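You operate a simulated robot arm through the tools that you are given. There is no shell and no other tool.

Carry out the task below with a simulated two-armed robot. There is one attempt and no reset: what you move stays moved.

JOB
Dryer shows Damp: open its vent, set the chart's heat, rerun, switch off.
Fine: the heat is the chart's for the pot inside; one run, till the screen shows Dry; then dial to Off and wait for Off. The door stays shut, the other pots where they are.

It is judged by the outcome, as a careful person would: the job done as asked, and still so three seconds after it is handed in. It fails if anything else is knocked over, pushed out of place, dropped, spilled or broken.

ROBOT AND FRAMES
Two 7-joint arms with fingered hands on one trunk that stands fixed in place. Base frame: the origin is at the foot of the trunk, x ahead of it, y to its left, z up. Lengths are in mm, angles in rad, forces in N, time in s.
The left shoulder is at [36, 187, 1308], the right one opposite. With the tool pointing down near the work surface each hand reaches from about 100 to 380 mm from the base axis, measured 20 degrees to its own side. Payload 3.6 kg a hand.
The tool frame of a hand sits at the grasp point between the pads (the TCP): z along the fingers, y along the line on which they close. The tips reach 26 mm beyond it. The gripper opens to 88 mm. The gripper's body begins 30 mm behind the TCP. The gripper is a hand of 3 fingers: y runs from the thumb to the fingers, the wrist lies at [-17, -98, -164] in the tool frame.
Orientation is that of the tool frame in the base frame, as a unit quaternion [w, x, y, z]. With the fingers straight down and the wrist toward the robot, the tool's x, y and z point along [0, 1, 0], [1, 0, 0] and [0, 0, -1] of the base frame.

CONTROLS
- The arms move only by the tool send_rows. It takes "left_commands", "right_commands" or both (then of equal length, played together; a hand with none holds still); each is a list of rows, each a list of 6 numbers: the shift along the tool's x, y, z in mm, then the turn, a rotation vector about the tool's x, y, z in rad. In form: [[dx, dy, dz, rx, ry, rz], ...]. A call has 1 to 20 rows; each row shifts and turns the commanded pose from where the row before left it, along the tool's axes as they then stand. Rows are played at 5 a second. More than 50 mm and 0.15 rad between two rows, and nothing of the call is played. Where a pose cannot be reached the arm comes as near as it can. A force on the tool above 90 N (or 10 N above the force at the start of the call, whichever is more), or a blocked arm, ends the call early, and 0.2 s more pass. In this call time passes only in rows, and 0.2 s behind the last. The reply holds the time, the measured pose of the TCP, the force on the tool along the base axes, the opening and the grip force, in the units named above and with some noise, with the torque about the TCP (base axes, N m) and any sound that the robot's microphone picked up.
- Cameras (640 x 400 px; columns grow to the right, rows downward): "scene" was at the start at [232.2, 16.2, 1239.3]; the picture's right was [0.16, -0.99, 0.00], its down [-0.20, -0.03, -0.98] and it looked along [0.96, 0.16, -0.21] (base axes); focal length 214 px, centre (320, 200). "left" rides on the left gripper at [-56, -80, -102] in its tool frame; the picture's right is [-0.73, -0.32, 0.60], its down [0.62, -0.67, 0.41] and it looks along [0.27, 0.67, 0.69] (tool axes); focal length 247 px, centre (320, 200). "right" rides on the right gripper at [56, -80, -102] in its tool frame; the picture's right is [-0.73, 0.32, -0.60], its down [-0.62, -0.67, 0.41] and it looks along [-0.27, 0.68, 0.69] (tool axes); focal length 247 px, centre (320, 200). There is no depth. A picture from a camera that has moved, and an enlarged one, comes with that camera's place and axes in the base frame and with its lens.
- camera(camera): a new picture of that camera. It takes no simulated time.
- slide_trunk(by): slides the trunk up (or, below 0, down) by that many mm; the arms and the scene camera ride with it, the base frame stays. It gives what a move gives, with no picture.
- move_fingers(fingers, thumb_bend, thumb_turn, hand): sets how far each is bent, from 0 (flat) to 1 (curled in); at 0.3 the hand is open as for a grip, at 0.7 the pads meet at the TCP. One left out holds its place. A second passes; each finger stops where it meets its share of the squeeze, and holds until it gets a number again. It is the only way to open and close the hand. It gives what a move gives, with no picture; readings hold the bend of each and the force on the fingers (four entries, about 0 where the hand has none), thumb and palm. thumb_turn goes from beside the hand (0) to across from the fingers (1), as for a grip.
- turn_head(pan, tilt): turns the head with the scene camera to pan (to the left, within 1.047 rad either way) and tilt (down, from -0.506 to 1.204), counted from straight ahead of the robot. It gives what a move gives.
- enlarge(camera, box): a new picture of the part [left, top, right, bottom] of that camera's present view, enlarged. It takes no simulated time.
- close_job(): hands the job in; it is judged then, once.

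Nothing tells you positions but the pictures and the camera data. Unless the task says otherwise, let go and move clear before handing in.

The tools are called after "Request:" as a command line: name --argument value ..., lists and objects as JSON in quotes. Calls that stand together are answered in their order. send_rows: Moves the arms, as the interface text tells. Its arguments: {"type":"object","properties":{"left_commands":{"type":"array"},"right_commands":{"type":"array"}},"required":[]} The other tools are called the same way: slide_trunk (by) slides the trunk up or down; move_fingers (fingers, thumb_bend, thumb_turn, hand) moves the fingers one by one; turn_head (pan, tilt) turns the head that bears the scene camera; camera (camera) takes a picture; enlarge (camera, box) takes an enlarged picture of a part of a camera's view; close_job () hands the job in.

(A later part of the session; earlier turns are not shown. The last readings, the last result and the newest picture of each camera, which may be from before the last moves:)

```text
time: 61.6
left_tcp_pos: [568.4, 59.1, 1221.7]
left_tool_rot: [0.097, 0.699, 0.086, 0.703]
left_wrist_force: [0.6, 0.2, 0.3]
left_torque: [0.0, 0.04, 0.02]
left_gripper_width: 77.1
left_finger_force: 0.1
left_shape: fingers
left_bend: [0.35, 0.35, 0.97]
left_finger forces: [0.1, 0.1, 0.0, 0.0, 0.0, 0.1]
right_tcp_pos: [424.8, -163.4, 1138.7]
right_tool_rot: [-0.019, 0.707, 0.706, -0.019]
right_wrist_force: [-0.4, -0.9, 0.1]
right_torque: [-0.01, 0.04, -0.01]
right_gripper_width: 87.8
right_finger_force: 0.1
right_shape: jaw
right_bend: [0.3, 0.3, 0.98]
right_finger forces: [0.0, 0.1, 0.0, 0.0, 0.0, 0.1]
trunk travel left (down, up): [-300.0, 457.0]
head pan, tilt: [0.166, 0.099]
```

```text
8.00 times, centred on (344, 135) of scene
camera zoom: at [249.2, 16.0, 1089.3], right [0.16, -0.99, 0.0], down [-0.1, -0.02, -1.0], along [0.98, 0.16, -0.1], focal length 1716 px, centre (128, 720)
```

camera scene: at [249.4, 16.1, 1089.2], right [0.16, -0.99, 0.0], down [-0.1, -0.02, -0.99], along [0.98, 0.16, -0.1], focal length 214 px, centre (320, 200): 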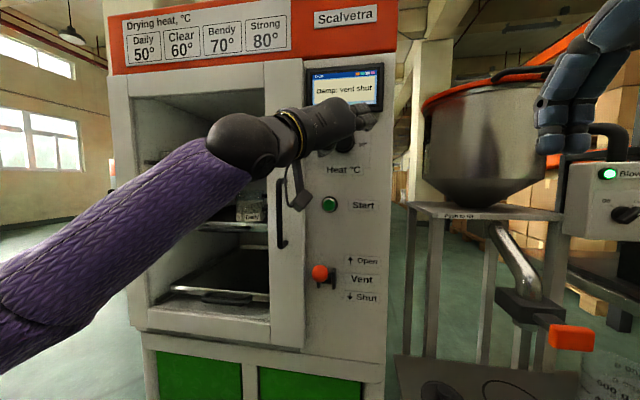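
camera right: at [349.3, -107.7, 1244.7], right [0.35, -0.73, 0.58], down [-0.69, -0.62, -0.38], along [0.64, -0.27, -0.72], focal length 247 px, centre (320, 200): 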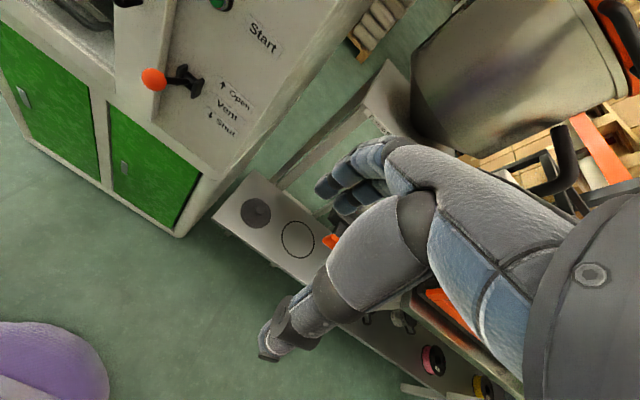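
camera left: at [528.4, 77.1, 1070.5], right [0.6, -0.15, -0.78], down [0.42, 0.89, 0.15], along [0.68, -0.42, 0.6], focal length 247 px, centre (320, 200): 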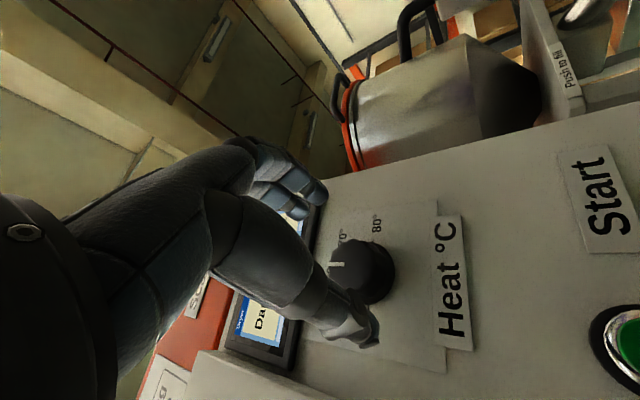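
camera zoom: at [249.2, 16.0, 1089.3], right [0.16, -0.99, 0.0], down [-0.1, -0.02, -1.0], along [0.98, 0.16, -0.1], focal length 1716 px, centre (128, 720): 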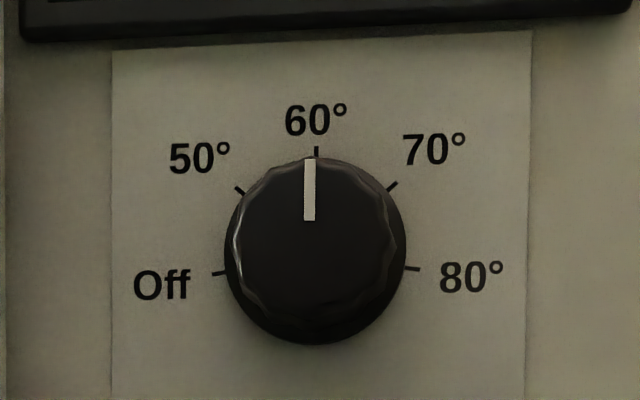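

The dial is now exactly at 60°, with one more step (about 50°) to go to 50°. I'll approach again, grip harder and turn.

Request:
send_rows --left_commands '[[-20, 1, 0, 0, 0, 0], [-20, 0, 0, 0, 0, 0], [-20, 0, 10, 0, 0, 0], [0, 0, 20, 0, 0, 0], [0, 0, 20, 0, 0, 0], [0, 0, 20, 0, 0, 0], [0, 0, 10, 0, 0, 0]]'

Request:
send_rows --left_commands '[[0, 0, 0, 0, 0, 0.08], [0, 0, 8, 0, 0, 0], [0, 0, 8, 0, 0, 0], [0, 0, 7, 0, 0, 0]]'

Request:
move_fingers --hand "left" --fingers 0.54 --thumb_bend 0.54

Request:
camera --camera "left"

```text
time: 63.2
left_tcp_pos: [648.7, 41.5, 1162.5]
left_tool_rot: [0.098, 0.699, 0.086, 0.703]
left_wrist_force: [-0.3, -1.0, 0.9]
left_torque: [-0.01, -0.05, 0.01]
left_gripper_width: 77.2
left_finger_force: 0.1
left_shape: fingers
left_bend: [0.35, 0.35, 0.97]
left_finger forces: [0.0, 0.1, 0.1, 0.0, 0.0, 0.0]
right_tcp_pos: [425.0, -163.7, 1139.3]
right_tool_rot: [-0.019, 0.707, 0.707, -0.018]
right_wrist_force: [-0.4, -0.5, 1.4]
right_torque: [-0.01, -0.02, 0.02]
right_gripper_width: 88.0
right_finger_force: 0.0
right_shape: jaw
right_bend: [0.3, 0.3, 0.98]
right_finger forces: [0.0, 0.0, 0.0, 0.0, 0.1, 0.0]
trunk travel left (down, up): [-300.0, 457.0]
head pan, tilt: [0.166, 0.099]
```

```text
time: 64.2
left_tcp_pos: [673.3, 41.3, 1163.9]
left_tool_rot: [0.07, 0.703, 0.058, 0.706]
left_wrist_force: [0.7, 0.1, -1.2]
left_torque: [0.0, 0.01, 0.01]
left_gripper_width: 77.5
left_finger_force: 0.1
left_shape: fingers
left_bend: [0.35, 0.35, 0.97]
left_finger forces: [0.0, 0.0, 0.0, 0.1, 0.1, 0.0]
right_tcp_pos: [425.7, -164.3, 1138.5]
right_tool_rot: [-0.019, 0.707, 0.707, -0.019]
right_wrist_force: [0.4, -0.8, 0.2]
right_torque: [0.02, 0.0, -0.01]
right_gripper_width: 87.8
right_finger_force: 0.1
right_shape: jaw
right_bend: [0.3, 0.3, 0.98]
right_finger forces: [0.1, 0.1, 0.1, 0.0, 0.1, 0.0]
trunk travel left (down, up): [-300.0, 457.0]
head pan, tilt: [0.166, 0.099]
```

```text
time: 65.2
left_tcp_pos: [670.2, 40.0, 1164.0]
left_tool_rot: [0.071, 0.702, 0.058, 0.706]
left_wrist_force: [-5.8, -1.4, -0.3]
left_torque: [0.01, 0.06, -0.23]
left_gripper_width: 40.5
left_finger_force: 3.8
left_shape: fingers
left_bend: [0.52, 0.52, 0.97]
left_finger forces: [5.4, 1.6, 0.1, 0.0, 1.4, 0.0]
right_tcp_pos: [423.2, -163.1, 1139.9]
right_tool_rot: [-0.018, 0.707, 0.707, -0.017]
right_wrist_force: [-0.2, 0.8, 0.5]
right_torque: [0.01, 0.0, 0.01]
right_gripper_width: 87.6
right_finger_force: 0.0
right_shape: jaw
right_bend: [0.3, 0.3, 0.98]
right_finger forces: [0.1, 0.0, 0.0, 0.1, 0.0, 0.1]
trunk travel left (down, up): [-300.0, 457.0]
head pan, tilt: [0.166, 0.099]
```

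```text
taken
camera left: at [571.7, 109.7, 1093.0], right [0.61, 0.17, -0.78], down [0.42, 0.76, 0.5], along [0.67, -0.63, 0.39], focal length 247 px, centre (320, 200)
```

left: 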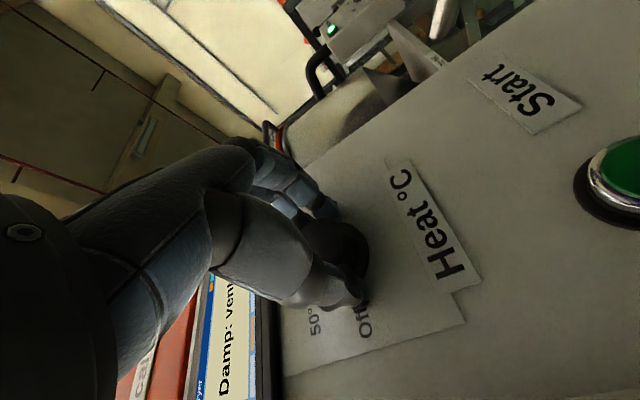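

Request:
send_rows --left_commands '[[0, 0, -3, 0, 0, 0]]'

Request:
move_fingers --hand "left" --fingers 0.75 --thumb_bend 0.75

Request:
camera --camera "left"

```text
time: 65.6
left_tcp_pos: [669.9, 40.5, 1163.2]
left_tool_rot: [0.068, 0.702, 0.059, 0.707]
left_wrist_force: [0.6, 0.1, -0.4]
left_torque: [0.0, -0.01, 0.01]
left_gripper_width: 37.5
left_finger_force: 0.1
left_shape: fingers
left_bend: [0.54, 0.53, 0.97]
left_finger forces: [0.0, 0.0, 0.0, 0.0, 0.6, 0.0]
right_tcp_pos: [424.5, -163.7, 1138.4]
right_tool_rot: [-0.019, 0.707, 0.706, -0.019]
right_wrist_force: [0.1, -0.5, -0.3]
right_torque: [0.01, 0.02, 0.02]
right_gripper_width: 87.7
right_finger_force: 0.1
right_shape: jaw
right_bend: [0.3, 0.3, 0.98]
right_finger forces: [0.1, 0.1, 0.0, 0.0, 0.0, 0.1]
trunk travel left (down, up): [-300.0, 457.0]
head pan, tilt: [0.166, 0.099]
```

```text
time: 66.6
left_tcp_pos: [669.0, 38.2, 1163.7]
left_tool_rot: [0.07, 0.702, 0.057, 0.707]
left_wrist_force: [6.3, -6.5, 7.0]
left_torque: [0.01, -0.13, -0.2]
left_gripper_width: 31.9
left_finger_force: 17.2
left_shape: fingers
left_bend: [0.61, 0.56, 0.97]
left_finger forces: [5.9, 16.2, 0.0, 0.1, 12.6, 0.0]
right_tcp_pos: [424.8, -163.9, 1138.6]
right_tool_rot: [-0.019, 0.707, 0.707, -0.019]
right_wrist_force: [0.6, -0.2, -0.4]
right_torque: [0.01, 0.01, 0.0]
right_gripper_width: 87.5
right_finger_force: 0.1
right_shape: jaw
right_bend: [0.3, 0.3, 0.98]
right_finger forces: [0.0, 0.0, 0.1, 0.0, 0.0, 0.0]
trunk travel left (down, up): [-300.0, 457.0]
head pan, tilt: [0.166, 0.099]
```

```text
taken
camera left: at [569.8, 108.4, 1093.1], right [0.61, 0.17, -0.78], down [0.42, 0.76, 0.5], along [0.67, -0.63, 0.39], focal length 247 px, centre (320, 200)
```

left: 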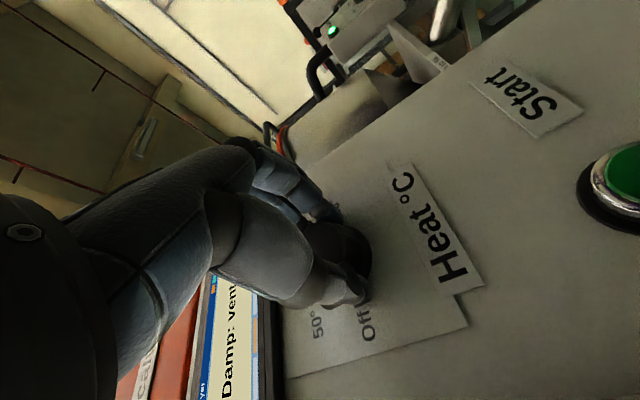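

The grip is now about 17 N. I'll turn 50° counter-clockwise.

Request:
send_rows --left_commands '[[0, 0, 0, 0, 0, -0.109], [0, 0, 0, 0, 0, -0.109], [0, 0, 0, 0, 0, -0.109], [0, 0, 0, 0, 0, -0.109], [0, 0, 0, 0, 0, -0.109], [0, 0, 0, 0, 0, -0.109], [0, 0, 0, 0, 0, -0.109], [0, 0, 0, 0, 0, -0.109]]'

Request:
camera --camera "left"

Request:
enlarge --camera "left" --box '[260, 170, 420, 320]'

```text
time: 68.4
left_tcp_pos: [668.3, 40.2, 1165.1]
left_tool_rot: [0.363, 0.611, 0.348, 0.612]
left_wrist_force: [10.2, -3.7, 16.6]
left_torque: [0.07, -0.43, -0.14]
left_gripper_width: 31.6
left_finger_force: 18.1
left_shape: fingers
left_bend: [0.6, 0.57, 0.97]
left_finger forces: [6.5, 20.9, 0.0, 0.0, 9.3, 0.0]
right_tcp_pos: [424.3, -164.3, 1139.0]
right_tool_rot: [-0.018, 0.707, 0.707, -0.018]
right_wrist_force: [-0.7, 0.1, -0.1]
right_torque: [0.04, 0.01, 0.0]
right_gripper_width: 87.7
right_finger_force: 0.0
right_shape: jaw
right_bend: [0.3, 0.3, 0.98]
right_finger forces: [0.0, 0.0, 0.0, 0.0, 0.1, 0.0]
trunk travel left (down, up): [-300.0, 457.0]
head pan, tilt: [0.166, 0.099]
```

```text
taken
camera left: at [568.3, 31.9, 1066.4], right [0.6, -0.49, -0.63], down [0.43, 0.86, -0.27], along [0.68, -0.11, 0.73], focal length 247 px, centre (320, 200)
```

left: 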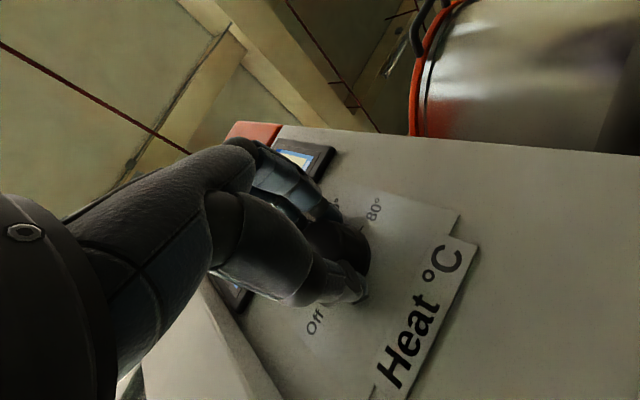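

```text
2.67 times, centred on (340, 245) of left
camera zoom: at [568.3, 31.9, 1066.4], right [0.6, -0.49, -0.63], down [0.43, 0.86, -0.27], along [0.68, -0.11, 0.73], focal length 659 px, centre (267, 80)
```

zoom: 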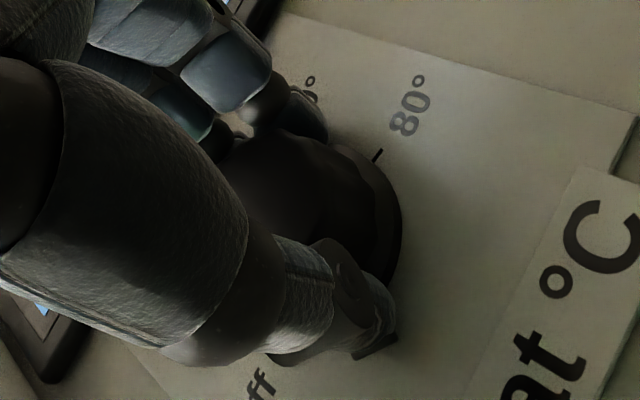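

Request:
move_fingers --hand "left" --fingers 0.35 --thumb_bend 0.35

Request:
send_rows --left_commands '[[0, 0, -10, 0, 0, 0], [0, 0, -15, 0, 0, 0], [0, 0, -15, 0, 0, 0], [0, 0, -20, 0, 0, 0.14], [0, 0, -20, 0, 0, 0.14], [0, 0, -20, 0, 0, 0.14], [0, 0, 0, 0, 0, 0.14], [10, -20, 0, 0, 0, 0.14], [20, -10, 0, 0, 0, 0.14], [20, 0, 0, 0, 0, 0]]'

Request:
enlarge --camera "scene" --box '[304, 110, 384, 160]'

Request:
camera --camera "left"

```text
time: 69.4
left_tcp_pos: [667.8, 41.1, 1163.8]
left_tool_rot: [0.362, 0.612, 0.35, 0.61]
left_wrist_force: [0.1, 0.3, 0.1]
left_torque: [0.01, 0.01, -0.02]
left_gripper_width: 77.4
left_finger_force: 0.0
left_shape: fingers
left_bend: [0.35, 0.35, 0.97]
left_finger forces: [0.0, 0.1, 0.1, 0.0, 0.1, 0.0]
right_tcp_pos: [425.8, -164.5, 1139.0]
right_tool_rot: [-0.019, 0.707, 0.707, -0.018]
right_wrist_force: [-0.7, 0.1, -0.2]
right_torque: [0.01, -0.01, -0.02]
right_gripper_width: 87.8
right_finger_force: 0.1
right_shape: jaw
right_bend: [0.3, 0.3, 0.98]
right_finger forces: [0.0, 0.0, 0.0, 0.0, 0.0, 0.0]
trunk travel left (down, up): [-300.0, 457.0]
head pan, tilt: [0.166, 0.099]
```

```text
time: 71.6
left_tcp_pos: [568.0, 86.3, 1197.5]
left_tool_rot: [0.082, 0.702, 0.069, 0.704]
left_wrist_force: [1.0, -0.1, 0.4]
left_torque: [-0.02, 0.01, 0.0]
left_gripper_width: 77.4
left_finger_force: 0.1
left_shape: fingers
left_bend: [0.35, 0.35, 0.97]
left_finger forces: [0.1, 0.0, 0.1, 0.1, 0.0, 0.0]
right_tcp_pos: [425.5, -163.4, 1138.8]
right_tool_rot: [-0.018, 0.707, 0.707, -0.018]
right_wrist_force: [0.0, 0.4, 0.0]
right_torque: [0.01, -0.05, 0.0]
right_gripper_width: 87.6
right_finger_force: 0.0
right_shape: jaw
right_bend: [0.3, 0.3, 0.98]
right_finger forces: [0.0, 0.1, 0.0, 0.0, 0.1, 0.0]
trunk travel left (down, up): [-300.0, 457.0]
head pan, tilt: [0.166, 0.099]
```

```text
8.00 times, centred on (344, 135) of scene
camera zoom: at [249.4, 15.9, 1089.2], right [0.16, -0.99, 0.0], down [-0.1, -0.02, -0.99], along [0.98, 0.16, -0.1], focal length 1716 px, centre (128, 720)
```

zoom: 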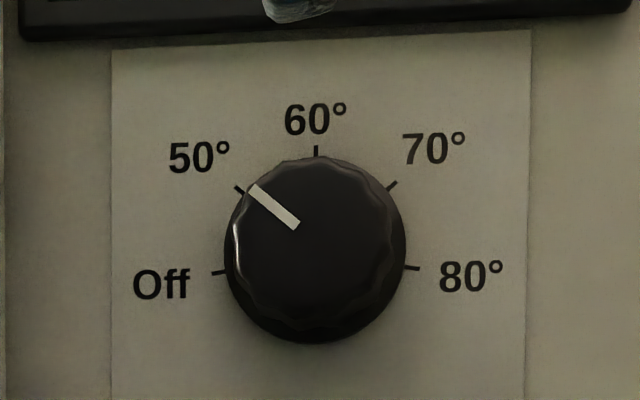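

```text
taken
camera left: at [469.3, 153.7, 1124.6], right [0.61, 0.15, -0.78], down [0.42, 0.78, 0.47], along [0.68, -0.61, 0.41], focal length 247 px, centre (320, 200)
```

left: 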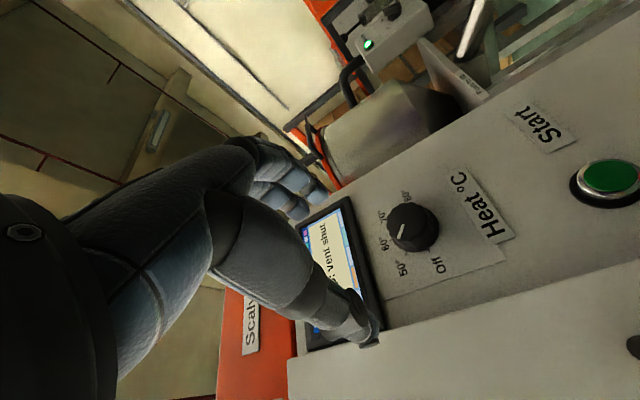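

The dial now points exactly at 50°. Next is Start. I'll tuck the thumb, keep the fingers forward and yaw the hand a little left so that the fingers lead and the hand stays clear of the door handle.

Request:
move_fingers --hand "left" --fingers 0.38 --thumb_bend 0.7

Request:
send_rows --left_commands '[[0, 0, 0, 0.1, 0, 0], [0, 0, 0, 0.1, 0, 0], [0, 0, 0, 0.1, 0, 0], [-20, 0, 0, 0, 0, 0], [-20, 0, 0, 0, 0, 0], [-20, 0, 0, 0, 0, 0], [-20, 0, 0, 0, 0, 0], [-20, 0, 0, 0, 0, 0], [-20, 0, 0, 0, 0, 0], [-20, 0, 0, 0, 0, 0]]'

Request:
camera --camera "left"

Request:
camera --camera "scene"

```text
time: 72.6
left_tcp_pos: [568.9, 85.9, 1197.8]
left_tool_rot: [0.081, 0.701, 0.07, 0.705]
left_wrist_force: [-0.2, -0.6, 0.5]
left_torque: [-0.01, -0.01, 0.02]
left_gripper_width: 37.4
left_finger_force: 0.1
left_shape: fingers
left_bend: [0.38, 0.7, 0.97]
left_finger forces: [0.0, 0.1, 0.0, 0.0, 0.0, 0.0]
right_tcp_pos: [425.6, -163.9, 1138.1]
right_tool_rot: [-0.018, 0.707, 0.707, -0.019]
right_wrist_force: [0.7, -0.7, 0.0]
right_torque: [0.03, 0.02, 0.03]
right_gripper_width: 87.7
right_finger_force: 0.2
right_shape: jaw
right_bend: [0.3, 0.3, 0.98]
right_finger forces: [0.0, 0.0, 0.1, 0.1, 0.0, 0.0]
trunk travel left (down, up): [-300.0, 457.0]
head pan, tilt: [0.166, 0.099]
```

```text
time: 74.8
left_tcp_pos: [570.5, 55.6, 1060.3]
left_tool_rot: [-0.024, 0.705, 0.174, 0.688]
left_wrist_force: [-0.6, 0.0, 0.4]
left_torque: [-0.01, 0.0, 0.0]
left_gripper_width: 37.4
left_finger_force: 0.0
left_shape: fingers
left_bend: [0.38, 0.7, 0.97]
left_finger forces: [0.1, 0.1, 0.1, 0.0, 0.0, 0.1]
right_tcp_pos: [423.7, -163.9, 1138.1]
right_tool_rot: [-0.019, 0.707, 0.707, -0.018]
right_wrist_force: [0.7, 1.2, 0.2]
right_torque: [0.01, 0.03, -0.03]
right_gripper_width: 88.0
right_finger_force: 0.1
right_shape: jaw
right_bend: [0.3, 0.3, 0.98]
right_finger forces: [0.0, 0.1, 0.0, 0.1, 0.1, 0.1]
trunk travel left (down, up): [-300.0, 457.0]
head pan, tilt: [0.166, 0.099]
```

```text
taken
camera left: at [451.7, 89.5, 994.3], right [0.49, 0.31, -0.82], down [0.21, 0.87, 0.45], along [0.85, -0.39, 0.36], focal length 247 px, centre (320, 200)
```

left: 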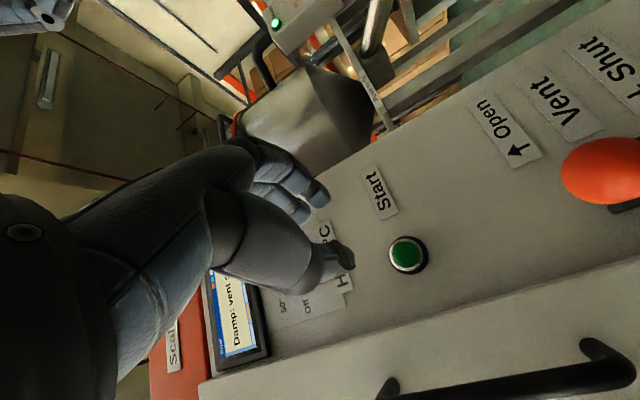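

```text
taken
camera scene: at [249.4, 15.9, 1089.2], right [0.16, -0.99, 0.0], down [-0.1, -0.02, -0.99], along [0.98, 0.16, -0.1], focal length 214 px, centre (320, 200)
```

scene: 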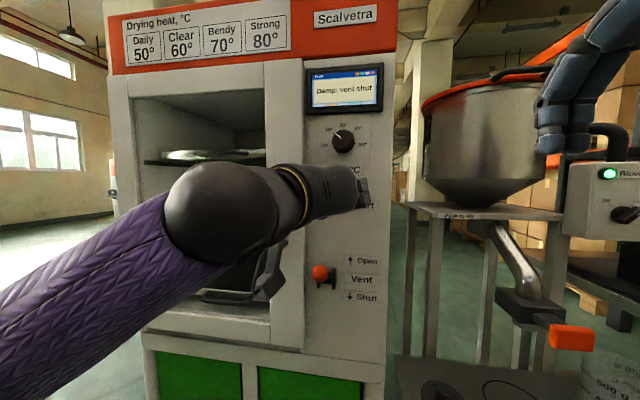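

The button is confirmed at about [697, 70, 1034], and my estimate of the leading finger tip matches the picture. I'll line that finger up with the button and stop about 12 mm short to check.

Request:
send_rows --left_commands '[[-6, -11, 0, 0, 0, 0], [-6.5, -11.8, 0, 0, 0, 0], [0, 0, 20, 0, 0, 0], [0, 0, 20, 0, 0, 0], [0, 0, 20, 0, 0, 0], [0, 0, 15, 0, 0, 0], [0, 0, 14, 0, 0, 0]]'

Request:
camera --camera "left"

Request:
enlarge --camera "left" --box '[260, 130, 460, 300]'

Request:
enlarge --camera "scene" --box '[250, 140, 400, 260]'

Request:
camera --camera "right"

```text
time: 76.4
left_tcp_pos: [649.1, 96.7, 1039.5]
left_tool_rot: [-0.023, 0.705, 0.174, 0.687]
left_wrist_force: [-1.6, -1.1, 0.1]
left_torque: [0.03, 0.02, -0.12]
left_gripper_width: 37.7
left_finger_force: 1.2
left_shape: fingers
left_bend: [0.37, 0.7, 0.97]
left_finger forces: [2.3, 0.0, 0.1, 0.1, 0.0, 0.1]
right_tcp_pos: [424.6, -164.2, 1138.8]
right_tool_rot: [-0.018, 0.706, 0.707, -0.019]
right_wrist_force: [0.2, -0.9, -0.2]
right_torque: [0.03, -0.01, -0.03]
right_gripper_width: 87.9
right_finger_force: 0.0
right_shape: jaw
right_bend: [0.3, 0.3, 0.98]
right_finger forces: [0.1, 0.0, 0.0, 0.1, 0.1, 0.0]
trunk travel left (down, up): [-300.0, 457.0]
head pan, tilt: [0.166, 0.099]
heard: click
```

```text
taken
camera left: at [529.2, 132.0, 973.1], right [0.49, 0.31, -0.82], down [0.21, 0.87, 0.45], along [0.85, -0.39, 0.36], focal length 247 px, centre (320, 200)
```

left: 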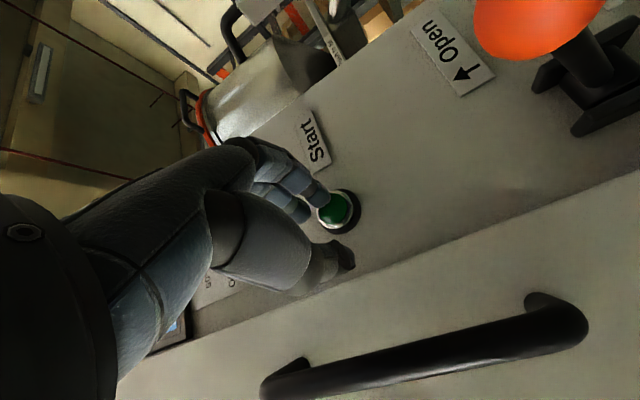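

```text
2.35 times, centred on (360, 215) of left
camera zoom: at [529.2, 132.0, 973.1], right [0.49, 0.31, -0.82], down [0.21, 0.87, 0.45], along [0.85, -0.39, 0.36], focal length 581 px, centre (226, 165)
```

zoom: 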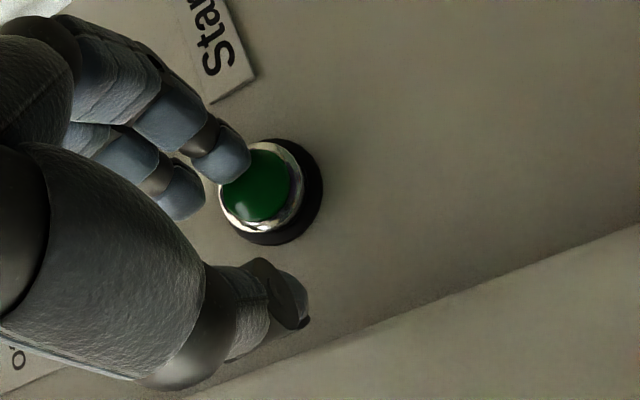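

```text
3.33 times, centred on (325, 200) of scene
camera zoom: at [249.2, 15.7, 1089.2], right [0.16, -0.99, 0.0], down [-0.1, -0.02, -1.0], along [0.98, 0.16, -0.1], focal length 715 px, centre (303, 200)
```

zoom: 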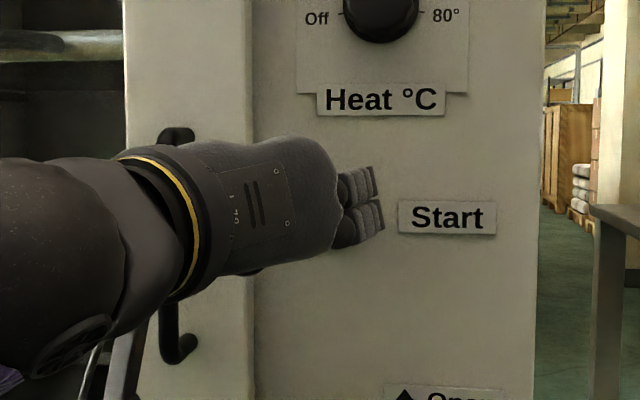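

```text
taken
camera right: at [349.1, -107.9, 1244.8], right [0.35, -0.73, 0.58], down [-0.69, -0.62, -0.38], along [0.64, -0.27, -0.72], focal length 247 px, centre (320, 200)
```

right: 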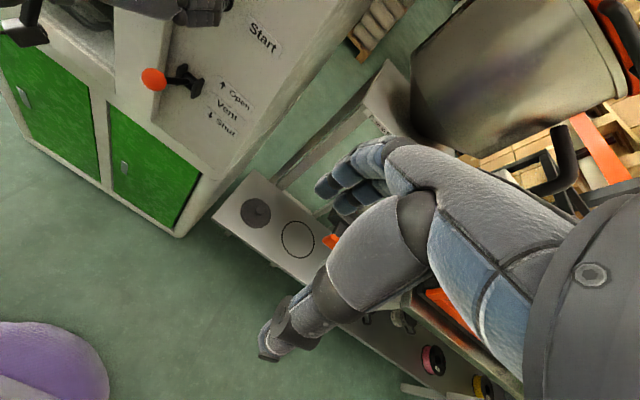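

I heard a click with 2.3 N on the finger, so the button has been pressed already. I won't press again; I'll check the screen and withdraw straight back.

Request:
enlarge --camera "scene" --box '[290, 50, 400, 160]'

Request:
send_rows --left_commands '[[0, 0, -15, 0, 0, 0], [0, 0, -20, 0, 0, 0], [0, 0, -20, 0, 0, 0], [0, 0, -20, 0, 0, 0]]'

Request:
enlarge --camera "scene" --box '[290, 50, 400, 160]'

```text
3.64 times, centred on (345, 105) of scene
camera zoom: at [249.2, 15.7, 1089.2], right [0.16, -0.99, 0.0], down [-0.1, -0.02, -1.0], along [0.98, 0.16, -0.1], focal length 780 px, centre (229, 546)
```

zoom: 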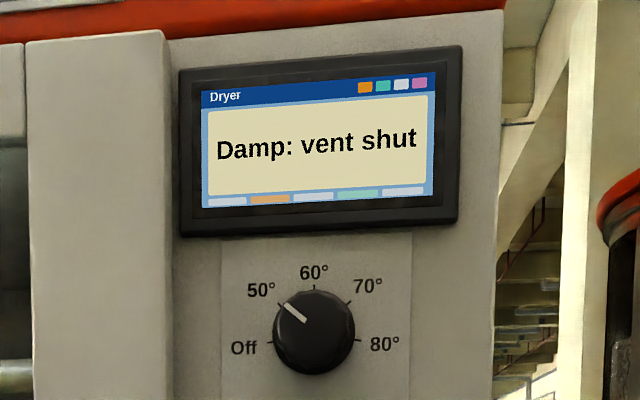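

```text
time: 77.4
left_tcp_pos: [576.6, 76.5, 1043.3]
left_tool_rot: [-0.025, 0.705, 0.174, 0.687]
left_wrist_force: [0.4, 0.6, -0.8]
left_torque: [-0.01, 0.0, 0.01]
left_gripper_width: 37.3
left_finger_force: 0.1
left_shape: fingers
left_bend: [0.38, 0.7, 0.97]
left_finger forces: [0.0, 0.1, 0.0, 0.1, 0.1, 0.1]
right_tcp_pos: [423.9, -164.5, 1138.7]
right_tool_rot: [-0.019, 0.707, 0.706, -0.018]
right_wrist_force: [-0.3, 0.4, -0.7]
right_torque: [0.03, 0.02, 0.02]
right_gripper_width: 87.8
right_finger_force: 0.1
right_shape: jaw
right_bend: [0.3, 0.3, 0.98]
right_finger forces: [0.0, 0.0, 0.0, 0.1, 0.0, 0.0]
trunk travel left (down, up): [-300.0, 457.0]
head pan, tilt: [0.166, 0.099]
```

```text
3.64 times, centred on (345, 105) of scene
camera zoom: at [249.2, 15.9, 1089.3], right [0.16, -0.99, 0.0], down [-0.1, -0.02, -1.0], along [0.98, 0.16, -0.1], focal length 780 px, centre (229, 546)
```

zoom: 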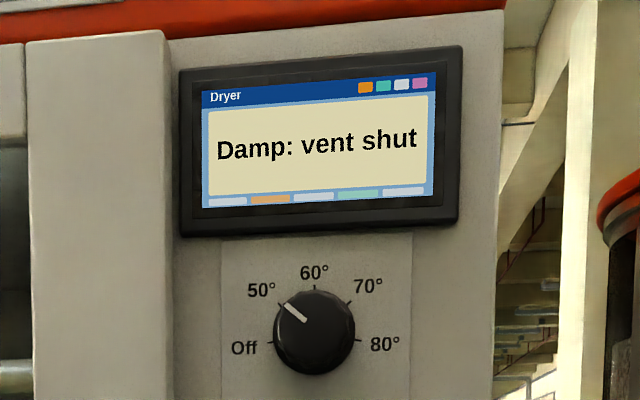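

The screen hasn't changed yet, so I'll wait a moment to see whether the run registered.

Request:
send_rows --left_commands '[[0, 0, 0, 0, 0, 0], [0, 0, 0, 0, 0, 0], [0, 0, 0, 0, 0, 0], [0, 0, 0, 0, 0, 0], [0, 0, 0, 0, 0, 0], [0, 0, 0, 0, 0, 0], [0, 0, 0, 0, 0, 0], [0, 0, 0, 0, 0, 0], [0, 0, 0, 0, 0, 0], [0, 0, 0, 0, 0, 0]]'

Request:
camera --camera "scene"

Request:
enlarge --camera "left" --box '[300, 160, 480, 300]'

```text
time: 79.6
left_tcp_pos: [576.1, 77.3, 1044.3]
left_tool_rot: [-0.024, 0.706, 0.174, 0.686]
left_wrist_force: [-0.1, 0.2, 1.0]
left_torque: [0.03, 0.0, -0.04]
left_gripper_width: 37.3
left_finger_force: 0.0
left_shape: fingers
left_bend: [0.38, 0.7, 0.97]
left_finger forces: [0.1, 0.1, 0.0, 0.0, 0.1, 0.1]
right_tcp_pos: [425.0, -164.0, 1139.4]
right_tool_rot: [-0.019, 0.706, 0.707, -0.018]
right_wrist_force: [-0.5, 0.1, -0.1]
right_torque: [-0.02, -0.01, -0.02]
right_gripper_width: 87.7
right_finger_force: 0.1
right_shape: jaw
right_bend: [0.3, 0.3, 0.98]
right_finger forces: [0.1, 0.0, 0.1, 0.0, 0.1, 0.0]
trunk travel left (down, up): [-300.0, 457.0]
head pan, tilt: [0.166, 0.099]
```

```text
taken
camera scene: at [249.4, 15.9, 1089.2], right [0.16, -0.99, 0.0], down [-0.1, -0.02, -0.99], along [0.98, 0.16, -0.1], focal length 214 px, centre (320, 200)
```

scene: 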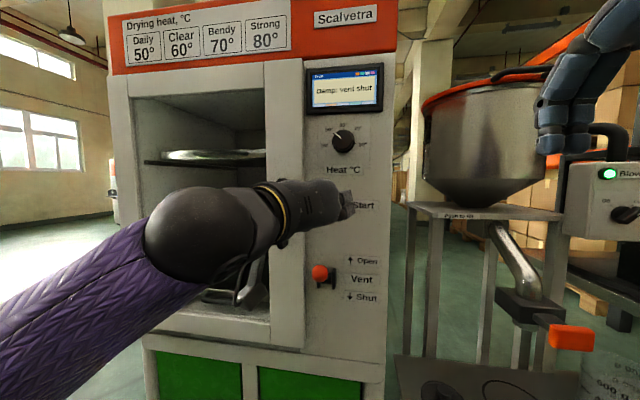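

```text
2.86 times, centred on (390, 230) of left
camera zoom: at [457.3, 111.8, 976.8], right [0.49, 0.31, -0.82], down [0.21, 0.87, 0.45], along [0.85, -0.39, 0.36], focal length 706 px, centre (120, 114)
```

zoom: 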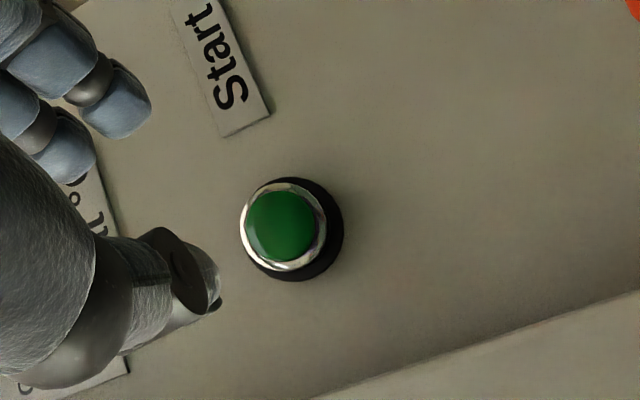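

The screen still shows the old message. I'll wait longer before deciding whether the press registered, since only one run is allowed.

Request:
send_rows --left_commands '[[0, 0, 0, 0, 0, 0], [0, 0, 0, 0, 0, 0], [0, 0, 0, 0, 0, 0], [0, 0, 0, 0, 0, 0], [0, 0, 0, 0, 0, 0], [0, 0, 0, 0, 0, 0], [0, 0, 0, 0, 0, 0], [0, 0, 0, 0, 0, 0], [0, 0, 0, 0, 0, 0], [0, 0, 0, 0, 0, 0], [0, 0, 0, 0, 0, 0], [0, 0, 0, 0, 0, 0], [0, 0, 0, 0, 0, 0], [0, 0, 0, 0, 0, 0], [0, 0, 0, 0, 0, 0], [0, 0, 0, 0, 0, 0], [0, 0, 0, 0, 0, 0], [0, 0, 0, 0, 0, 0], [0, 0, 0, 0, 0, 0], [0, 0, 0, 0, 0, 0]]'

Request:
enlarge --camera "scene" --box '[290, 50, 400, 160]'

Request:
send_rows --left_commands '[[0, 0, 0, 0, 0, 0], [0, 0, 0, 0, 0, 0], [0, 0, 0, 0, 0, 0], [0, 0, 0, 0, 0, 0], [0, 0, 0, 0, 0, 0], [0, 0, 0, 0, 0, 0], [0, 0, 0, 0, 0, 0], [0, 0, 0, 0, 0, 0], [0, 0, 0, 0, 0, 0], [0, 0, 0, 0, 0, 0], [0, 0, 0, 0, 0, 0], [0, 0, 0, 0, 0, 0], [0, 0, 0, 0, 0, 0], [0, 0, 0, 0, 0, 0], [0, 0, 0, 0, 0, 0], [0, 0, 0, 0, 0, 0], [0, 0, 0, 0, 0, 0], [0, 0, 0, 0, 0, 0], [0, 0, 0, 0, 0, 0], [0, 0, 0, 0, 0, 0]]'

Request:
enlarge --camera "scene" --box '[290, 50, 400, 160]'

Request:
enlarge --camera "scene" --box '[300, 240, 396, 310]'

```text
time: 83.8
left_tcp_pos: [577.4, 77.6, 1043.1]
left_tool_rot: [-0.025, 0.706, 0.174, 0.686]
left_wrist_force: [0.2, 0.0, 0.4]
left_torque: [-0.02, 0.01, -0.01]
left_gripper_width: 37.3
left_finger_force: 0.1
left_shape: fingers
left_bend: [0.38, 0.7, 0.97]
left_finger forces: [0.1, 0.0, 0.0, 0.1, 0.1, 0.0]
right_tcp_pos: [424.1, -163.9, 1138.3]
right_tool_rot: [-0.019, 0.707, 0.707, -0.018]
right_wrist_force: [0.4, 0.1, 0.3]
right_torque: [0.01, -0.01, 0.0]
right_gripper_width: 87.6
right_finger_force: 0.0
right_shape: jaw
right_bend: [0.3, 0.3, 0.98]
right_finger forces: [0.0, 0.0, 0.0, 0.0, 0.1, 0.0]
trunk travel left (down, up): [-300.0, 457.0]
head pan, tilt: [0.166, 0.099]
```

```text
3.64 times, centred on (345, 105) of scene
camera zoom: at [249.4, 15.9, 1089.2], right [0.16, -0.99, 0.0], down [-0.1, -0.02, -0.99], along [0.98, 0.16, -0.1], focal length 780 px, centre (229, 546)
```

zoom: 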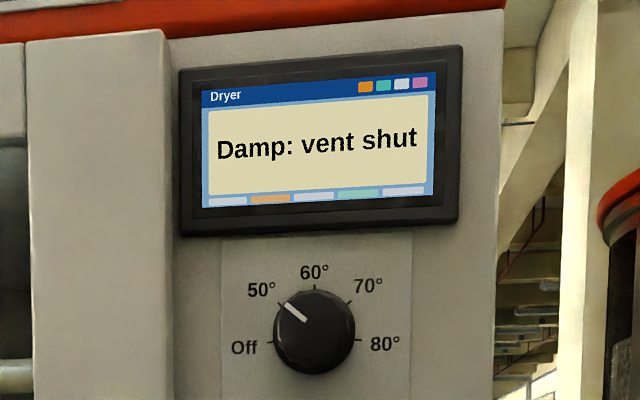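

```text
time: 88.0
left_tcp_pos: [576.5, 76.5, 1043.9]
left_tool_rot: [-0.025, 0.705, 0.174, 0.687]
left_wrist_force: [-0.4, -0.1, 0.1]
left_torque: [0.0, 0.01, 0.0]
left_gripper_width: 37.1
left_finger_force: 0.1
left_shape: fingers
left_bend: [0.38, 0.7, 0.97]
left_finger forces: [0.0, 0.0, 0.1, 0.0, 0.0, 0.0]
right_tcp_pos: [424.8, -163.3, 1139.0]
right_tool_rot: [-0.019, 0.707, 0.706, -0.019]
right_wrist_force: [0.4, -0.6, -0.2]
right_torque: [-0.01, 0.01, -0.02]
right_gripper_width: 87.8
right_finger_force: 0.0
right_shape: jaw
right_bend: [0.3, 0.3, 0.98]
right_finger forces: [0.0, 0.1, 0.0, 0.1, 0.0, 0.1]
trunk travel left (down, up): [-300.0, 457.0]
head pan, tilt: [0.166, 0.099]
```

```text
3.64 times, centred on (345, 105) of scene
camera zoom: at [249.4, 15.9, 1089.2], right [0.16, -0.99, 0.0], down [-0.1, -0.02, -0.99], along [0.98, 0.16, -0.1], focal length 780 px, centre (229, 546)
```

zoom: 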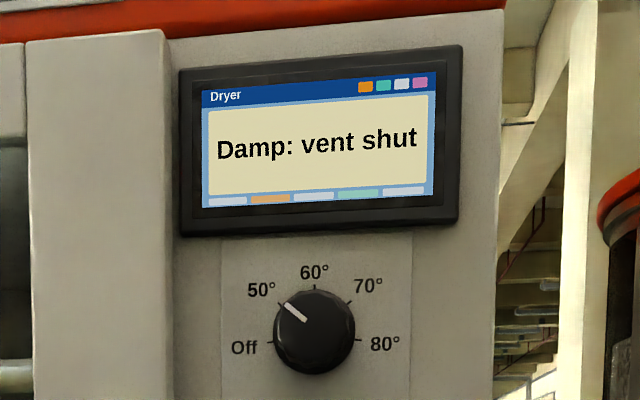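

```text
5.71 times, centred on (348, 275) of scene
camera zoom: at [249.4, 15.9, 1089.2], right [0.16, -0.99, 0.0], down [-0.1, -0.02, -0.99], along [0.98, 0.16, -0.1], focal length 1226 px, centre (160, -229)
```

zoom: 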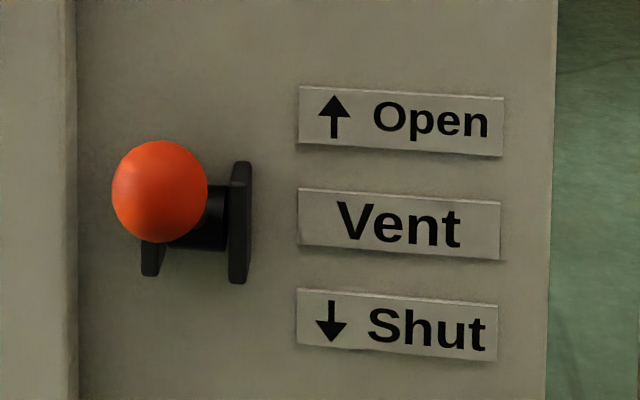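

There's no sign of a run 12 s after the click, and the vent lever is fully up, so the start didn't take; the touch was only about 2 N. I'll bring the finger back in front of the button, centred slightly better, and press it properly in small steps.

Request:
send_rows --left_commands '[[-0.8, -3.1, 7, 0, 0, 0], [0, 0, 20, 0, 0, 0], [0, 0, 20, 0, 0, 0], [0, 0, 18, 0, 0, 0]]'

Request:
enlarge --camera "left" --box '[260, 130, 460, 300]'

Request:
enlarge --camera "scene" --box '[290, 50, 400, 160]'

```text
time: 89.0
left_tcp_pos: [639.0, 95.9, 1037.4]
left_tool_rot: [-0.025, 0.706, 0.175, 0.686]
left_wrist_force: [0.1, -0.6, -0.6]
left_torque: [0.0, 0.0, -0.02]
left_gripper_width: 37.5
left_finger_force: 0.0
left_shape: fingers
left_bend: [0.38, 0.7, 0.97]
left_finger forces: [0.0, 0.0, 0.0, 0.0, 0.1, 0.1]
right_tcp_pos: [425.0, -164.3, 1138.4]
right_tool_rot: [-0.018, 0.707, 0.707, -0.018]
right_wrist_force: [-0.3, 0.0, 0.1]
right_torque: [-0.01, -0.02, 0.01]
right_gripper_width: 87.7
right_finger_force: 0.0
right_shape: jaw
right_bend: [0.3, 0.3, 0.98]
right_finger forces: [0.0, 0.1, 0.1, 0.0, 0.0, 0.0]
trunk travel left (down, up): [-300.0, 457.0]
head pan, tilt: [0.166, 0.099]
```

```text
2.35 times, centred on (360, 215) of left
camera zoom: at [519.9, 131.8, 971.6], right [0.49, 0.31, -0.82], down [0.21, 0.87, 0.45], along [0.85, -0.39, 0.36], focal length 581 px, centre (226, 165)
```

zoom: 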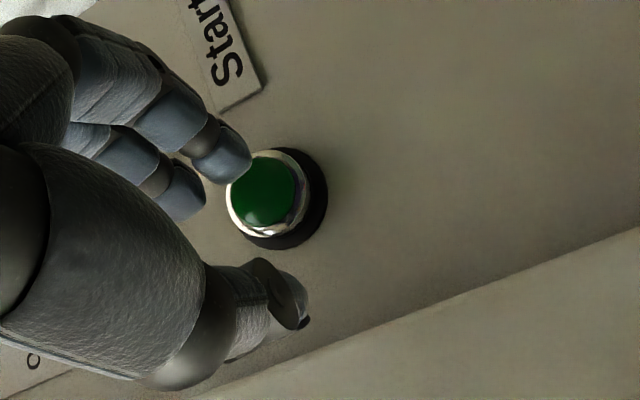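

```text
3.64 times, centred on (345, 105) of scene
camera zoom: at [249.5, 16.0, 1089.1], right [0.16, -0.99, 0.0], down [-0.1, -0.02, -0.99], along [0.98, 0.16, -0.1], focal length 780 px, centre (229, 546)
```

zoom: 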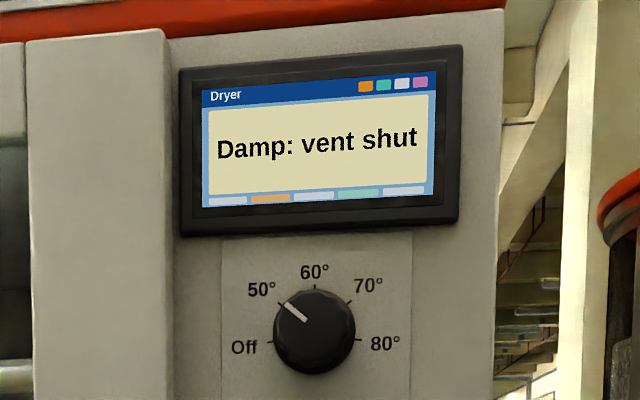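

The finger tip sits about 8–10 mm to the right of the button's centre, so it only grazed the button's edge. I'll shift it left and slightly down before pressing.

Request:
send_rows --left_commands '[[-2, -8.5, 2.4, 0, 0, 0]]'

Request:
enlarge --camera "left" --box '[260, 130, 460, 300]'

```text
time: 89.4
left_tcp_pos: [637.5, 105.3, 1034.4]
left_tool_rot: [-0.025, 0.705, 0.175, 0.687]
left_wrist_force: [0.8, -1.0, -0.5]
left_torque: [-0.03, 0.01, 0.01]
left_gripper_width: 37.3
left_finger_force: 0.1
left_shape: fingers
left_bend: [0.38, 0.7, 0.97]
left_finger forces: [0.0, 0.1, 0.0, 0.1, 0.1, 0.0]
right_tcp_pos: [424.8, -162.4, 1138.5]
right_tool_rot: [-0.018, 0.707, 0.707, -0.019]
right_wrist_force: [-0.4, 0.0, 0.0]
right_torque: [0.0, 0.0, -0.01]
right_gripper_width: 88.0
right_finger_force: 0.1
right_shape: jaw
right_bend: [0.3, 0.3, 0.98]
right_finger forces: [0.0, 0.0, 0.0, 0.1, 0.0, 0.0]
trunk travel left (down, up): [-300.0, 457.0]
head pan, tilt: [0.166, 0.099]
```

```text
2.35 times, centred on (360, 215) of left
camera zoom: at [519.5, 140.2, 968.1], right [0.49, 0.31, -0.82], down [0.21, 0.87, 0.45], along [0.85, -0.39, 0.36], focal length 581 px, centre (226, 165)
```

zoom: 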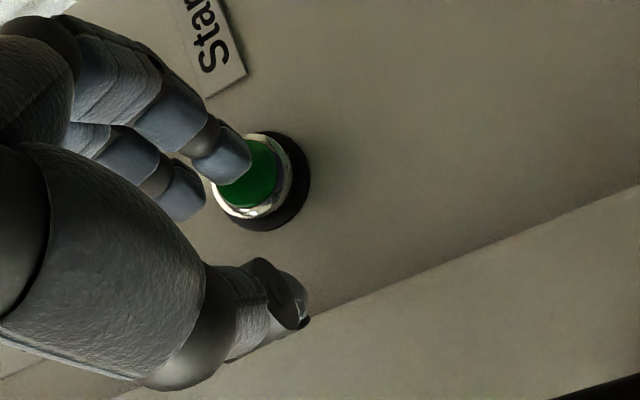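

Request:
send_rows --left_commands '[[0, 1.1, 3.85, 0, 0, 0], [0, 1.1, 3.85, 0, 0, 0], [0, 0.8, 2.9, 0, 0, 0]]'

Request:
enlarge --camera "scene" --box '[290, 50, 400, 160]'

Request:
enlarge --camera "left" --box '[260, 130, 460, 300]'

```text
time: 90.2
left_tcp_pos: [649.5, 104.3, 1034.3]
left_tool_rot: [-0.023, 0.706, 0.175, 0.686]
left_wrist_force: [-3.7, 0.0, 0.4]
left_torque: [0.0, 0.06, -0.11]
left_gripper_width: 36.4
left_finger_force: 2.0
left_shape: fingers
left_bend: [0.38, 0.7, 0.97]
left_finger forces: [3.6, 0.0, 0.1, 0.0, 0.1, 0.0]
right_tcp_pos: [424.7, -163.5, 1138.5]
right_tool_rot: [-0.018, 0.707, 0.707, -0.018]
right_wrist_force: [-0.5, 0.7, -0.3]
right_torque: [0.0, 0.04, 0.04]
right_gripper_width: 88.0
right_finger_force: 0.0
right_shape: jaw
right_bend: [0.3, 0.3, 0.98]
right_finger forces: [0.1, 0.0, 0.0, 0.0, 0.0, 0.0]
trunk travel left (down, up): [-300.0, 457.0]
head pan, tilt: [0.166, 0.099]
heard: click
```

```text
3.64 times, centred on (345, 105) of scene
camera zoom: at [249.0, 16.0, 1089.3], right [0.16, -0.99, 0.0], down [-0.1, -0.02, -1.0], along [0.98, 0.16, -0.1], focal length 780 px, centre (229, 546)
```

zoom: 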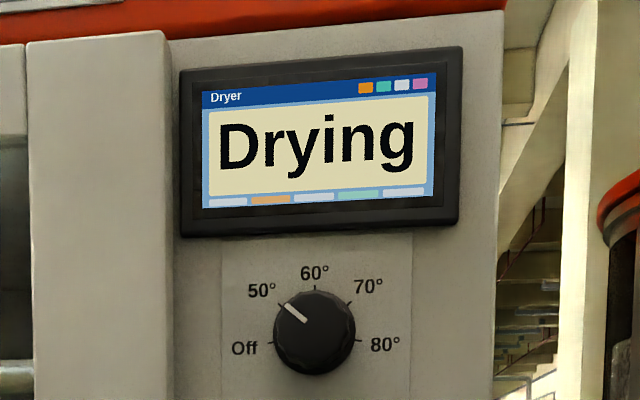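

```text
2.35 times, centred on (360, 215) of left
camera zoom: at [530.2, 140.1, 967.9], right [0.49, 0.31, -0.82], down [0.21, 0.87, 0.45], along [0.85, -0.39, 0.36], focal length 581 px, centre (226, 165)
```

zoom: 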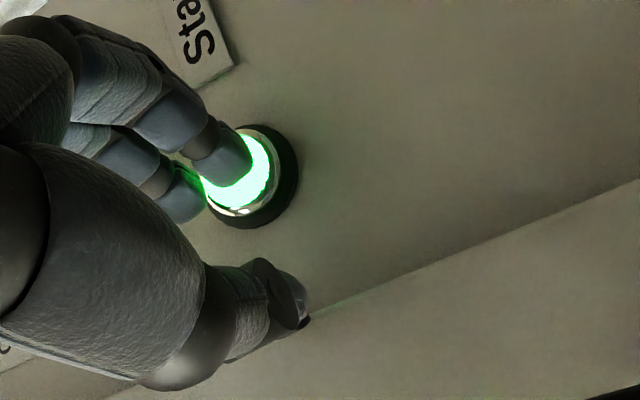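

The screen shows "Drying" and the button is lit, so the run has started. I'll withdraw cleanly without touching the button again and wait for "Dry".

Request:
send_rows --left_commands '[[0, -1.4, -4.8, 0, 0, 0], [0, -3, -10, 0, 0, 0], [0, 0, -20, 0, 0, 0], [0, 0, -20, 0, 0, 0], [0, 0, -20, 0, 0, 0]]'

Request:
send_rows --left_commands '[[20, 0, 0, -0.08, 0, 0], [20, 0, 0, -0.08, 0, 0], [20, 0, 0, -0.08, 0, 0], [20, 0, 0, -0.08, 0, 0], [20, 0, 0, 0, 0, 0], [20, 0, 0, 0, 0, 0], [20, 0, 0, 0, 0, 0], [20, 0, 0, 0, 0, 0]]'

Request:
move_fingers --hand "left" --fingers 0.35 --thumb_bend 0.35

Request:
camera --camera "scene"

Request:
enlarge --camera "scene" --box '[290, 50, 400, 160]'

```text
time: 91.4
left_tcp_pos: [576.5, 90.4, 1036.5]
left_tool_rot: [-0.025, 0.706, 0.174, 0.686]
left_wrist_force: [0.1, 0.1, 0.0]
left_torque: [0.01, 0.03, -0.01]
left_gripper_width: 37.0
left_finger_force: 0.0
left_shape: fingers
left_bend: [0.38, 0.7, 0.97]
left_finger forces: [0.0, 0.1, 0.1, 0.1, 0.0, 0.1]
right_tcp_pos: [424.2, -163.6, 1140.1]
right_tool_rot: [-0.019, 0.707, 0.707, -0.018]
right_wrist_force: [-0.2, 0.1, 0.4]
right_torque: [0.01, -0.04, -0.01]
right_gripper_width: 87.6
right_finger_force: 0.1
right_shape: jaw
right_bend: [0.3, 0.3, 0.98]
right_finger forces: [0.0, 0.1, 0.0, 0.1, 0.0, 0.1]
trunk travel left (down, up): [-300.0, 457.0]
head pan, tilt: [0.166, 0.099]
```

```text
time: 93.2
left_tcp_pos: [574.9, 124.3, 1193.9]
left_tool_rot: [0.089, 0.701, 0.063, 0.704]
left_wrist_force: [-0.4, 0.5, 0.6]
left_torque: [-0.01, -0.01, 0.03]
left_gripper_width: 37.2
left_finger_force: 0.2
left_shape: fingers
left_bend: [0.38, 0.7, 0.97]
left_finger forces: [0.0, 0.1, 0.1, 0.0, 0.0, 0.0]
right_tcp_pos: [424.4, -165.4, 1138.1]
right_tool_rot: [-0.018, 0.707, 0.707, -0.018]
right_wrist_force: [0.9, 0.2, 0.4]
right_torque: [0.0, -0.04, -0.02]
right_gripper_width: 87.8
right_finger_force: 0.0
right_shape: jaw
right_bend: [0.3, 0.3, 0.98]
right_finger forces: [0.0, 0.0, 0.0, 0.0, 0.1, 0.0]
trunk travel left (down, up): [-300.0, 457.0]
head pan, tilt: [0.166, 0.099]
```

```text
time: 94.2
left_tcp_pos: [575.9, 124.2, 1194.1]
left_tool_rot: [0.088, 0.701, 0.063, 0.705]
left_wrist_force: [0.0, 0.0, 0.7]
left_torque: [0.01, -0.01, 0.02]
left_gripper_width: 77.2
left_finger_force: 0.0
left_shape: fingers
left_bend: [0.35, 0.35, 0.97]
left_finger forces: [0.1, 0.1, 0.0, 0.0, 0.0, 0.0]
right_tcp_pos: [424.8, -164.1, 1136.9]
right_tool_rot: [-0.018, 0.706, 0.707, -0.018]
right_wrist_force: [0.1, -0.4, -0.1]
right_torque: [0.0, 0.03, 0.01]
right_gripper_width: 87.7
right_finger_force: 0.0
right_shape: jaw
right_bend: [0.3, 0.3, 0.98]
right_finger forces: [0.0, 0.1, 0.1, 0.0, 0.0, 0.0]
trunk travel left (down, up): [-300.0, 457.0]
head pan, tilt: [0.166, 0.099]
```

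```text
taken
camera scene: at [249.4, 16.0, 1089.2], right [0.16, -0.99, 0.0], down [-0.1, -0.02, -0.99], along [0.98, 0.16, -0.1], focal length 214 px, centre (320, 200)
```

scene: 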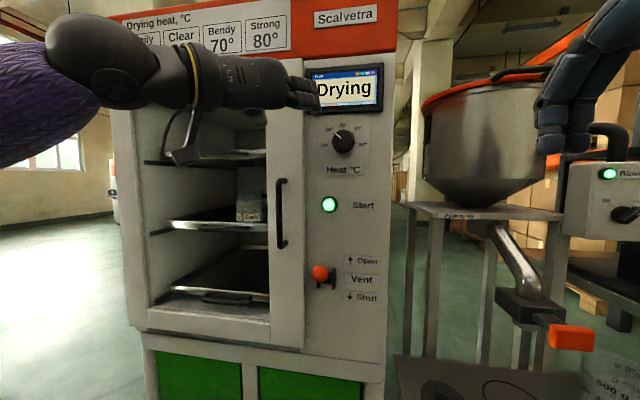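

```text
3.64 times, centred on (345, 105) of scene
camera zoom: at [249.4, 16.0, 1089.2], right [0.16, -0.99, 0.0], down [-0.1, -0.02, -0.99], along [0.98, 0.16, -0.1], focal length 780 px, centre (229, 546)
```

zoom: 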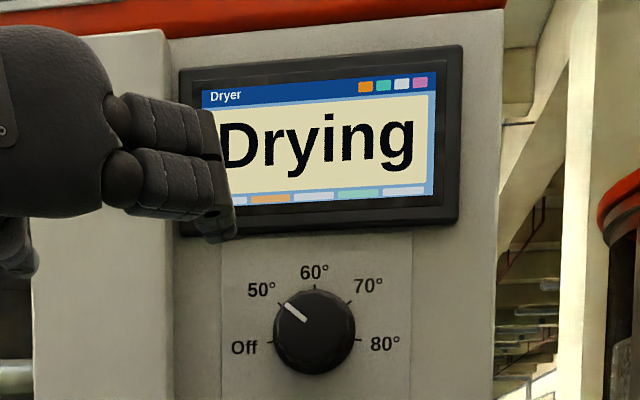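

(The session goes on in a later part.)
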